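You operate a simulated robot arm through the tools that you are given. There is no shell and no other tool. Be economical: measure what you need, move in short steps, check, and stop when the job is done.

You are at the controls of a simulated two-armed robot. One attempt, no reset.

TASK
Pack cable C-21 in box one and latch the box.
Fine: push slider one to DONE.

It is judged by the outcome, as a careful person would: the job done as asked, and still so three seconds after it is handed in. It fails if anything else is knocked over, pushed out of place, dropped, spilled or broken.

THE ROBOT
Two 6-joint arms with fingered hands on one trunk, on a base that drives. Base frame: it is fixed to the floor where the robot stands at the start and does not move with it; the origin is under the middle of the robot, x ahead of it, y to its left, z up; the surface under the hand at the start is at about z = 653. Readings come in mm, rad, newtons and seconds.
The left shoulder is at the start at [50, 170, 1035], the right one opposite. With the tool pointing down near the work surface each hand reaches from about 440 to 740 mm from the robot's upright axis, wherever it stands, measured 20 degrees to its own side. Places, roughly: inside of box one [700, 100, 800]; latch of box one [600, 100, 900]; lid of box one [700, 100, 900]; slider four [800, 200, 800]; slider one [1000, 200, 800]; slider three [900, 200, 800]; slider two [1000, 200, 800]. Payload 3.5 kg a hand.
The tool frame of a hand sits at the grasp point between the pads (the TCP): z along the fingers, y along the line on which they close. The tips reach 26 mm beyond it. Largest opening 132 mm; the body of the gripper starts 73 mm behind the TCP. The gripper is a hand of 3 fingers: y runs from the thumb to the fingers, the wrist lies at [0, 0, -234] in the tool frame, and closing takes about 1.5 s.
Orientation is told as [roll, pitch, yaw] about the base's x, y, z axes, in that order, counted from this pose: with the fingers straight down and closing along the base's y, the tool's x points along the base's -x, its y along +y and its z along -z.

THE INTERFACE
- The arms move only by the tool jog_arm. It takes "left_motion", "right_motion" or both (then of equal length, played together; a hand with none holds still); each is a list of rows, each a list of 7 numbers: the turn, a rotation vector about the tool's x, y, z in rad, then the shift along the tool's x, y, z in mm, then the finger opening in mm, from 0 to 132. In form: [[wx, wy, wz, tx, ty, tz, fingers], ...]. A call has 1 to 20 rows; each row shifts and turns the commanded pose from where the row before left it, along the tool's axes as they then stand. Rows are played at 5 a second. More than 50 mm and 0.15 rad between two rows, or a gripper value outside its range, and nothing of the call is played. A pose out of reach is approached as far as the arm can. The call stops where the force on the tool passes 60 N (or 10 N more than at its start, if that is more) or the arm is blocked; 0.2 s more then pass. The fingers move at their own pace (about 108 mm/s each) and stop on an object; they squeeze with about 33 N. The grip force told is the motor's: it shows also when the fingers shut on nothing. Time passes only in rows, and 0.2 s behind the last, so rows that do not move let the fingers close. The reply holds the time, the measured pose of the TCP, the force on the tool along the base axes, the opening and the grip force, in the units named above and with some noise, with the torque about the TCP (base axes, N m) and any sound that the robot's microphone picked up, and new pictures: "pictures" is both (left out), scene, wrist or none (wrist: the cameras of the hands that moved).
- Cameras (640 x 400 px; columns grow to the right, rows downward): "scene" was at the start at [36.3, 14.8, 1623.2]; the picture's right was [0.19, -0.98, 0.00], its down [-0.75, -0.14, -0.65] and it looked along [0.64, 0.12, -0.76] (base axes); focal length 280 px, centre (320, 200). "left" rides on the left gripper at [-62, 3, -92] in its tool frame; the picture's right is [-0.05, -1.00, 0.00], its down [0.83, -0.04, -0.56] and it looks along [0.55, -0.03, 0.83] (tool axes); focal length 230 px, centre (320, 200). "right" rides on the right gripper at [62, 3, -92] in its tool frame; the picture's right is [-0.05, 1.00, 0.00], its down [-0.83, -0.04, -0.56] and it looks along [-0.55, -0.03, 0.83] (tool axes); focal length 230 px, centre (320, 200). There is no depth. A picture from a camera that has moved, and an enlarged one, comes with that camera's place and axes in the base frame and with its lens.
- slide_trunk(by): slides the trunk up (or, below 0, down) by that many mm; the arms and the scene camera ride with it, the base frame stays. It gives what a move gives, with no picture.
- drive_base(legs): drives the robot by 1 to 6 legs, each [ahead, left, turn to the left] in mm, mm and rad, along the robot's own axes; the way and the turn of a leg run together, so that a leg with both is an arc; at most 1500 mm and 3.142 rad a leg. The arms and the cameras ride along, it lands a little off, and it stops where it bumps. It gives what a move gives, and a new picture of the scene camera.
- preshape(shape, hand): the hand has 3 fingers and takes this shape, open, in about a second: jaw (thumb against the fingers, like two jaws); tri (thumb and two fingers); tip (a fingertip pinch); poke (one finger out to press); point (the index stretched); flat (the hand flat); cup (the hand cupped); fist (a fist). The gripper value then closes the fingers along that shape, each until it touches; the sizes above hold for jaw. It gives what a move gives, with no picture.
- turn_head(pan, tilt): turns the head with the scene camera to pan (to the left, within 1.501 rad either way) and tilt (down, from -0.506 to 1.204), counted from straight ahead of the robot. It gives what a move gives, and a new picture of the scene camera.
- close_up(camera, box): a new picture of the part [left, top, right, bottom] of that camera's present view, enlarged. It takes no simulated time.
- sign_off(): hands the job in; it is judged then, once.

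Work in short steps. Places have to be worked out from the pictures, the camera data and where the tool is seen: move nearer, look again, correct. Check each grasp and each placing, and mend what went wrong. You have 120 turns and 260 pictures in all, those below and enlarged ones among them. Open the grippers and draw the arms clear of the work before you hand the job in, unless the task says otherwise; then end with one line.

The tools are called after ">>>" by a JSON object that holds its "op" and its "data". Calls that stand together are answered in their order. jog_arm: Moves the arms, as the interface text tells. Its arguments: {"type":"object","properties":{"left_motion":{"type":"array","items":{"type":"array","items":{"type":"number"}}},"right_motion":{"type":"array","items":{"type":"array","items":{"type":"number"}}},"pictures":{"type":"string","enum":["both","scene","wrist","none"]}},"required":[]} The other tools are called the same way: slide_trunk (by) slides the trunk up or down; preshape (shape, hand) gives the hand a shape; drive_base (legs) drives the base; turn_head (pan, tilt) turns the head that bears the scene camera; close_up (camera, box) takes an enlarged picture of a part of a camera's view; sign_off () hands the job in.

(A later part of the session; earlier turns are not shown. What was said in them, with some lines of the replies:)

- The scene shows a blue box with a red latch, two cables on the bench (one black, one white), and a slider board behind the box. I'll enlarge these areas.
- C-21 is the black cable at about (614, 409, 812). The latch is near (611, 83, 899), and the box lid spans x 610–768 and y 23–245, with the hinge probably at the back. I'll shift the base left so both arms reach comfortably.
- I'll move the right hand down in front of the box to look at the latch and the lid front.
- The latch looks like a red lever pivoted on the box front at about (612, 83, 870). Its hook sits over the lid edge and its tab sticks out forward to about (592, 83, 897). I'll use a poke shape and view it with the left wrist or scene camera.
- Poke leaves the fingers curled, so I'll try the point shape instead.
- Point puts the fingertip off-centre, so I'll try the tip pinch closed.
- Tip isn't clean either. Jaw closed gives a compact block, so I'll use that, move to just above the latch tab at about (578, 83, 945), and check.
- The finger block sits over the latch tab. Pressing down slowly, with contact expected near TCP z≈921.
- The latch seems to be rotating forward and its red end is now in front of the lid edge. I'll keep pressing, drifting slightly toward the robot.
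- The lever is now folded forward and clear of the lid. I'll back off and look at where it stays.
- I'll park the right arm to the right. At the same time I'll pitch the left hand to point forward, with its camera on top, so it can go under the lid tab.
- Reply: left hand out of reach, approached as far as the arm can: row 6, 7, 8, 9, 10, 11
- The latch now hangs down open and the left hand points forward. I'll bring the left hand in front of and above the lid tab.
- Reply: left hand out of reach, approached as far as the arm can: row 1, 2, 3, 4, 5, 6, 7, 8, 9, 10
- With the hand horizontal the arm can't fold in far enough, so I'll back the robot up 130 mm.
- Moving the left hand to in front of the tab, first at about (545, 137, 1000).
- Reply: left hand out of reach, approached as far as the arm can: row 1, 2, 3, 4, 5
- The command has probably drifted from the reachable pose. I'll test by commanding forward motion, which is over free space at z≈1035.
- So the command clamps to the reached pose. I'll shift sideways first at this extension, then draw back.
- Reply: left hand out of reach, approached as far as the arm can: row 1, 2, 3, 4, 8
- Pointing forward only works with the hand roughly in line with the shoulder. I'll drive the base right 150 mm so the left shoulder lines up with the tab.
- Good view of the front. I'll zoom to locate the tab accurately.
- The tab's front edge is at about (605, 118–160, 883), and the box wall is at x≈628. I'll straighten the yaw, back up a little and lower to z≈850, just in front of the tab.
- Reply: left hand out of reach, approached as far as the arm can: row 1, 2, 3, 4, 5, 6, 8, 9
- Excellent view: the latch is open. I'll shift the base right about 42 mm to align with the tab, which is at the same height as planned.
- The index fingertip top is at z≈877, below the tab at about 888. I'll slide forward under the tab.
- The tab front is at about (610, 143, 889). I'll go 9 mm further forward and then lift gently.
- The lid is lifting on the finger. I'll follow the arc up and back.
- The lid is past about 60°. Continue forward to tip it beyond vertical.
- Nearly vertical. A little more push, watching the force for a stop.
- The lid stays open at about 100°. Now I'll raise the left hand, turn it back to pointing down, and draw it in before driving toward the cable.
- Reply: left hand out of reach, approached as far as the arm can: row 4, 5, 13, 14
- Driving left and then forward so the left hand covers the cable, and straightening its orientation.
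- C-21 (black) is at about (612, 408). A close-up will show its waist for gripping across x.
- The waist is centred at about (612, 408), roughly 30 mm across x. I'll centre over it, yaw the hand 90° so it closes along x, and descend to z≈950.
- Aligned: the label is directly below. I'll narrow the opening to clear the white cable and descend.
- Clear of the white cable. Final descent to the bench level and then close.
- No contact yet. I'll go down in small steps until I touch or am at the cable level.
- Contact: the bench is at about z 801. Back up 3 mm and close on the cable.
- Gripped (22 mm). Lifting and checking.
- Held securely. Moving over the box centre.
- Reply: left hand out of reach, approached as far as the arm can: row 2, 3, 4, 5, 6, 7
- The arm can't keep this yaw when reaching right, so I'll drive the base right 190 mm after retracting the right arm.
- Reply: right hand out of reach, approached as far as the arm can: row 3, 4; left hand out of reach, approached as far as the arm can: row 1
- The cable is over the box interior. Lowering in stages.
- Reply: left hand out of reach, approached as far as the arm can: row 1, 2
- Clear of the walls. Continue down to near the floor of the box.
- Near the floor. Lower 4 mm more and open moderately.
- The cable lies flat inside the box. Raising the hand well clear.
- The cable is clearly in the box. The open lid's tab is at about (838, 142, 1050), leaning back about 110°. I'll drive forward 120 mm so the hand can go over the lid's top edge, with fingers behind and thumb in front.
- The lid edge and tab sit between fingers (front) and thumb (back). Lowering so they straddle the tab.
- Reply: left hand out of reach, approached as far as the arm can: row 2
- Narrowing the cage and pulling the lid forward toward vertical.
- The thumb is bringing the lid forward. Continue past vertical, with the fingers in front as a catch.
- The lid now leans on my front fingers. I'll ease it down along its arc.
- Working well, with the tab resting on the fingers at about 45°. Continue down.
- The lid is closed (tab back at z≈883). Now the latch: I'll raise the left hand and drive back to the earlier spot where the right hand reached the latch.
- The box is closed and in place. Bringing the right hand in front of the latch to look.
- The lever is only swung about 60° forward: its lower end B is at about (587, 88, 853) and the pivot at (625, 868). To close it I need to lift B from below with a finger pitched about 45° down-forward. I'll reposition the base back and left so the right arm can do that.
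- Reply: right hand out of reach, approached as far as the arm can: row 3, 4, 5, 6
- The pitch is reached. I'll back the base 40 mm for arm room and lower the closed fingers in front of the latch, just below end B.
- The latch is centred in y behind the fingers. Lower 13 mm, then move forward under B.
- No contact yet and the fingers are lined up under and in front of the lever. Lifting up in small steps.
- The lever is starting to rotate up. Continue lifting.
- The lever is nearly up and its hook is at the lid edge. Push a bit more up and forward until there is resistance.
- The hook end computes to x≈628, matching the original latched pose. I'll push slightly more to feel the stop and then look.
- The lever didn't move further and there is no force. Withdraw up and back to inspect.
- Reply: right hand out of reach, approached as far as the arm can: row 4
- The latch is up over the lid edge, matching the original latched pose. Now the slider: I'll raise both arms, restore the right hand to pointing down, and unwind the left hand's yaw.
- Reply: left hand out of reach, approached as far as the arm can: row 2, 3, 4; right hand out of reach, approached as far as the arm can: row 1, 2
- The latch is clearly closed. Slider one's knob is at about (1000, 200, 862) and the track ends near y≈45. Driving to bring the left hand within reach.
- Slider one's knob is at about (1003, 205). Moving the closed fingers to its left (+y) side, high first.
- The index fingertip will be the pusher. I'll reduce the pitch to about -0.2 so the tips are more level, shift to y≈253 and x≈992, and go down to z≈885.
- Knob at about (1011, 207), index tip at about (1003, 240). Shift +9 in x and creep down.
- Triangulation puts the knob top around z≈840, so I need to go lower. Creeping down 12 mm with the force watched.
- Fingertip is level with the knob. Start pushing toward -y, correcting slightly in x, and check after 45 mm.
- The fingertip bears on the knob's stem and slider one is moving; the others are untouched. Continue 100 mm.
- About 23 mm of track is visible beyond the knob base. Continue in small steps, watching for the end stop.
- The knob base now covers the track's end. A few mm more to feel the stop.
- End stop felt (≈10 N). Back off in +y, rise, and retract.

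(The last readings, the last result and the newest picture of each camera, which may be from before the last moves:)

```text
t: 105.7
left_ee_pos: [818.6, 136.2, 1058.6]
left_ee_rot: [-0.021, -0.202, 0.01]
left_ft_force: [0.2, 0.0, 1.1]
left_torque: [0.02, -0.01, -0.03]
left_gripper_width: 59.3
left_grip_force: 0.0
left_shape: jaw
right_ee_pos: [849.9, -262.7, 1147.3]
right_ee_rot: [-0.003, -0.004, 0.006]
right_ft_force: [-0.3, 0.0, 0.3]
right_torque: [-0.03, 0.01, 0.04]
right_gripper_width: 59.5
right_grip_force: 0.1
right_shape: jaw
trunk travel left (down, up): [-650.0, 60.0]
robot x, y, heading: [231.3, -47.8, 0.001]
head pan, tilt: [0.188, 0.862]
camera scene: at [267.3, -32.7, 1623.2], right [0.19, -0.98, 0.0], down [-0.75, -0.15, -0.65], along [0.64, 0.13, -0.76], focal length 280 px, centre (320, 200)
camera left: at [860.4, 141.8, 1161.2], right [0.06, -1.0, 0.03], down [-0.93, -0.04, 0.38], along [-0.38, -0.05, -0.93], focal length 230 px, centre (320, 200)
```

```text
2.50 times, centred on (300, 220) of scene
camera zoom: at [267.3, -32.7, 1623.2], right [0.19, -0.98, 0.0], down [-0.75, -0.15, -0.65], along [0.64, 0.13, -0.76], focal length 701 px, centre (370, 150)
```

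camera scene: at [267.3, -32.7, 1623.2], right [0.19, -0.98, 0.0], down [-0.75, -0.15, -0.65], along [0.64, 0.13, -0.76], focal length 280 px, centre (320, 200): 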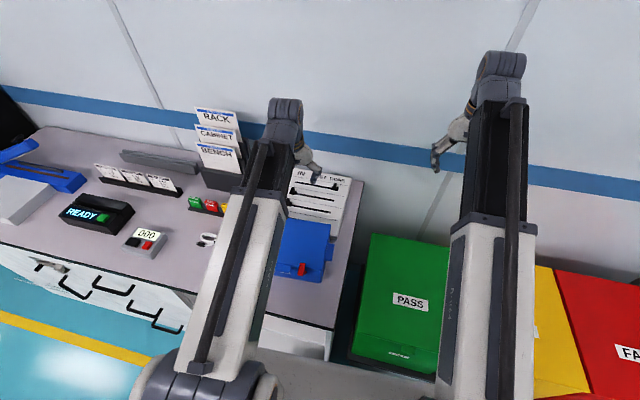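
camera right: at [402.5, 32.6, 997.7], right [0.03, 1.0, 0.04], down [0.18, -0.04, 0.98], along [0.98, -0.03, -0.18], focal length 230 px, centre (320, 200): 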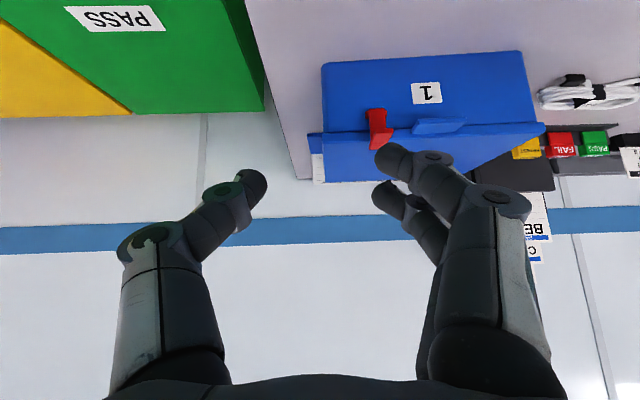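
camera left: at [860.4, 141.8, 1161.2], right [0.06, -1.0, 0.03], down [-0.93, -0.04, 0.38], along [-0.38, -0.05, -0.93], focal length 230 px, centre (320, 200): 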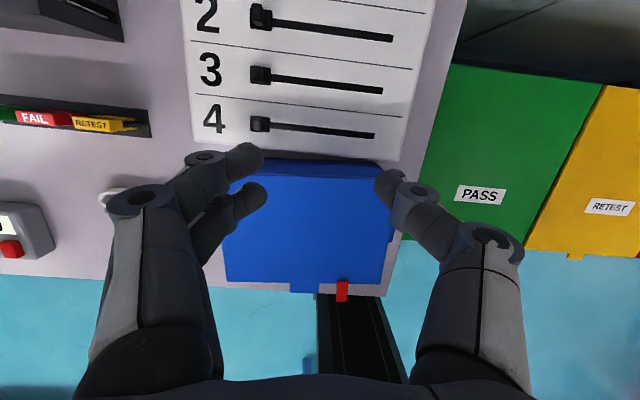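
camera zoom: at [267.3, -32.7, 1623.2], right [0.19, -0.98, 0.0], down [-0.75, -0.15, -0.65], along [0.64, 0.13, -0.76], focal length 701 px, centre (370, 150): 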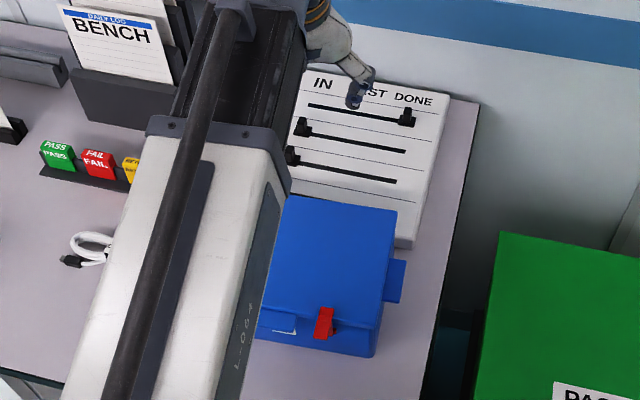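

Slider one sits at DONE and the others are at IN. Backing away for a full final view.

>>> {"op": "drive_base", "data": {"legs": [[-350, 0, 0]]}}

>>> {"op": "close_up", "data": {"camera": "scene", "box": [220, 90, 380, 210]}}

>>> {"op": "close_up", "data": {"camera": "left", "box": [160, 0, 480, 200]}}

```text
t: 108.0
left_ee_pos: [466.9, 133.3, 1059.0]
left_ee_rot: [-0.021, -0.202, 0.014]
left_ft_force: [-0.1, 1.0, 0.3]
left_torque: [0.01, -0.02, -0.03]
left_gripper_width: 59.3
left_grip_force: 0.1
left_shape: jaw
right_ee_pos: [497.8, -263.6, 1148.0]
right_ee_rot: [-0.002, -0.005, 0.009]
right_ft_force: [0.0, 0.0, 1.0]
right_torque: [0.03, -0.03, 0.01]
right_gripper_width: 59.2
right_grip_force: 0.0
right_shape: jaw
trunk travel left (down, up): [-650.0, 60.0]
robot x, y, heading: [-118.2, -51.3, 0.006]
head pan, tilt: [0.188, 0.862]
camera scene: at [-85.0, -35.3, 1623.2], right [0.2, -0.98, 0.0], down [-0.74, -0.15, -0.65], along [0.64, 0.13, -0.76], focal length 280 px, centre (320, 200)
```

scene: 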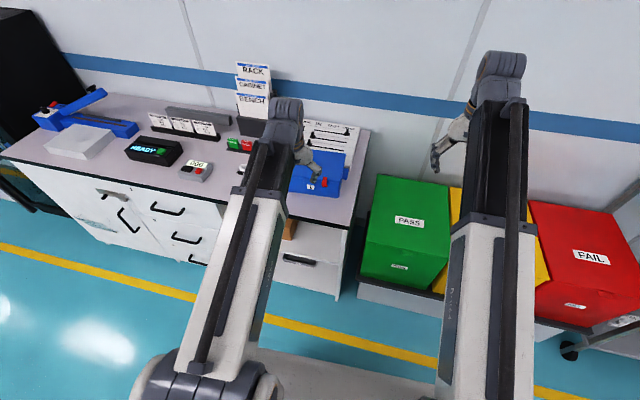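

```text
3.33 times, centred on (300, 150) of scene
camera zoom: at [-85.0, -35.3, 1623.2], right [0.2, -0.98, 0.0], down [-0.74, -0.15, -0.65], along [0.64, 0.13, -0.76], focal length 935 px, centre (387, 367)
```

zoom: 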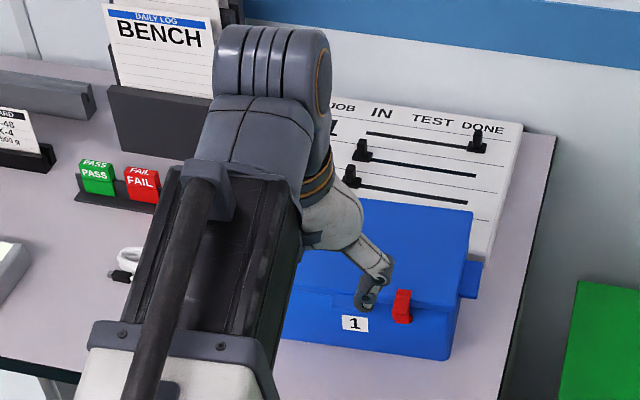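

```text
2.00 times, centred on (320, 100) of left
camera zoom: at [508.4, 141.1, 1161.4], right [0.06, -1.0, 0.03], down [-0.93, -0.04, 0.38], along [-0.38, -0.05, -0.93], focal length 460 px, centre (320, 400)
```

zoom: 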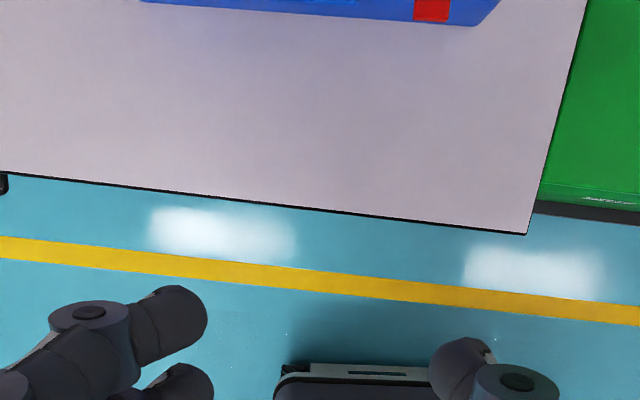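

The job looks complete, but I want to compare the latch from the same viewpoint as at the start. I'll return to that base spot and view it with the right wrist camera.

>>> {"op": "drive_base", "data": {"legs": [[0, 180, 0], [118, 0, 0]]}}

>>> {"op": "jog_arm", "data": {"right_motion": [[0, 0, 0, 18, 32, 27, 132], [0, 0, 0, 18, 32, 27, 132], [0, 0, 0, 18, 32, 27, 132], [0, 0, 0, 18, 32, 27, 132], [0, 0, 0, 18, 32, 27, 132]], "pictures": "wrist"}}

>>> {"op": "close_up", "data": {"camera": "right", "box": [270, 160, 460, 300]}}

```text
t: 110.3
left_ee_pos: [585.1, 319.4, 1058.5]
left_ee_rot: [-0.019, -0.201, 0.015]
left_ft_force: [1.0, 0.3, 0.1]
left_torque: [0.02, 0.01, -0.03]
left_gripper_width: 59.5
left_grip_force: 0.0
left_shape: jaw
right_ee_pos: [617.8, -77.8, 1146.6]
right_ee_rot: [-0.004, -0.001, 0.013]
right_ft_force: [-0.8, 0.1, 0.3]
right_torque: [0.02, 0.03, 0.02]
right_gripper_width: 59.7
right_grip_force: 0.0
right_shape: jaw
trunk travel left (down, up): [-650.0, 60.0]
robot x, y, heading: [-2.7, 129.9, 0.01]
head pan, tilt: [0.188, 0.862]
camera scene: at [34.3, 146.7, 1623.1], right [0.2, -0.98, 0.0], down [-0.75, -0.15, -0.65], along [0.64, 0.13, -0.76], focal length 280 px, centre (320, 200)
```

scene: 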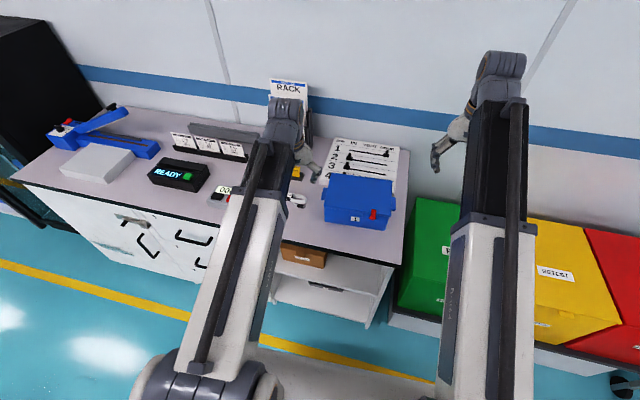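

```text
t: 111.5
left_ee_pos: [582.6, 319.6, 1057.6]
left_ee_rot: [-0.019, -0.202, 0.018]
left_ft_force: [-0.4, 0.3, 0.6]
left_torque: [0.02, 0.01, 0.01]
left_gripper_width: 59.3
left_grip_force: 0.0
left_shape: jaw
right_ee_pos: [524.8, 79.7, 1011.9]
right_ee_rot: [0.0, -0.002, 0.013]
right_ft_force: [-0.8, 0.4, 0.0]
right_torque: [0.03, 0.0, 0.0]
right_gripper_width: 132.0
right_grip_force: 0.2
right_shape: jaw
trunk travel left (down, up): [-650.0, 60.0]
robot x, y, heading: [-0.5, 130.1, 0.011]
head pan, tilt: [0.188, 0.862]
camera right: at [463.1, 82.4, 1104.4], right [0.04, 1.0, 0.0], down [0.83, -0.03, 0.56], along [0.56, -0.02, -0.83], focal length 230 px, centre (320, 200)
```

right: 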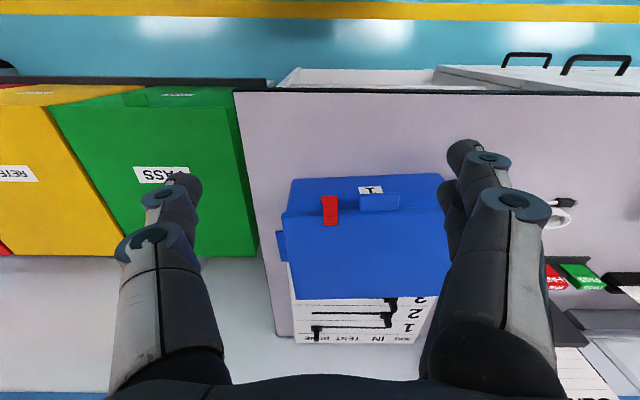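

```text
2.86 times, centred on (365, 230) of right
camera zoom: at [463.1, 82.4, 1104.4], right [0.04, 1.0, 0.0], down [0.83, -0.03, 0.56], along [0.56, -0.02, -0.83], focal length 657 px, centre (191, 114)
```

zoom: 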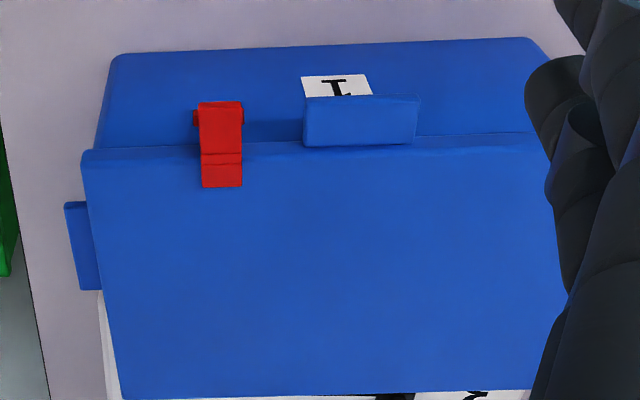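

The latch pose is identical to the original latched one, and slider one is visible at the DONE end. I'll draw both arms clear and hand it in.

>>> {"op": "jog_arm", "data": {"right_motion": [[0, 0, 0, 0, -25, -35, 132], [0, 0, 0, 0, -30, -35, 132], [0, 0, 0, 0, -35, -30, 132], [0, 0, 0, 0, -35, -20, 132]], "left_motion": [[0, 0, 0, 0, 10, -20, 132], [0, 0, 0, 0, 15, -20, 132], [0, 0, 0, 0, 15, -20, 132], [0, 0, 0, 0, 15, -20, 132]], "pictures": "none"}}

>>> {"op": "drive_base", "data": {"legs": [[-250, 0, 0]]}}

```text
t: 112.5
left_ee_pos: [567.6, 375.1, 1134.8]
left_ee_rot: [-0.018, -0.202, 0.017]
left_ft_force: [0.3, 0.6, -0.3]
left_torque: [0.01, 0.01, -0.01]
left_gripper_width: 131.7
left_grip_force: 0.1
left_shape: jaw
right_ee_pos: [526.8, -45.6, 1131.1]
right_ee_rot: [-0.003, 0.0, 0.012]
right_ft_force: [0.0, -0.2, 0.8]
right_torque: [-0.02, -0.03, 0.01]
right_gripper_width: 131.9
right_grip_force: 0.1
right_shape: jaw
trunk travel left (down, up): [-650.0, 60.0]
robot x, y, heading: [-2.1, 130.9, 0.009]
head pan, tilt: [0.188, 0.862]
```

```text
t: 114.4
left_ee_pos: [314.7, 371.3, 1136.4]
left_ee_rot: [-0.02, -0.201, 0.017]
left_ft_force: [0.1, -0.4, 0.0]
left_torque: [0.01, -0.03, -0.01]
left_gripper_width: 131.9
left_grip_force: 0.1
left_shape: jaw
right_ee_pos: [274.1, -49.2, 1130.4]
right_ee_rot: [-0.002, -0.004, 0.012]
right_ft_force: [0.5, 0.1, 0.4]
right_torque: [0.02, -0.04, 0.0]
right_gripper_width: 131.8
right_grip_force: 0.1
right_shape: jaw
trunk travel left (down, up): [-650.0, 60.0]
robot x, y, heading: [-252.8, 129.3, 0.015]
head pan, tilt: [0.188, 0.862]
camera scene: at [-220.0, 143.5, 1623.2], right [0.2, -0.98, 0.0], down [-0.74, -0.15, -0.65], along [0.64, 0.13, -0.76], focal length 280 px, centre (320, 200)
```

scene: 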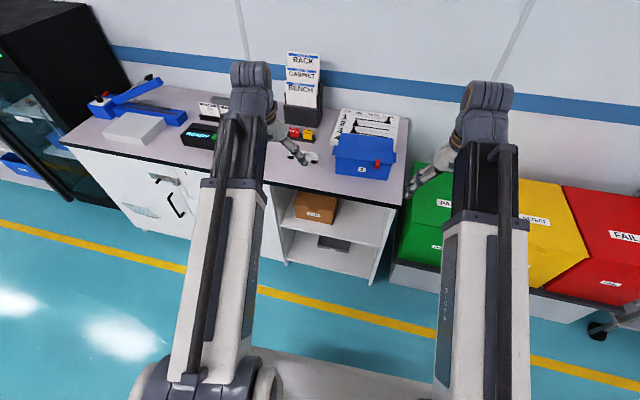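

Everything is in place and the arms are clear, so I'm handing it in.

>>> {"op": "sign_off", "data": {}}

```text
The job is handed in.
```

Cable C-21 is packed in box one, the box is closed and latched, and slider one is pushed to DONE.
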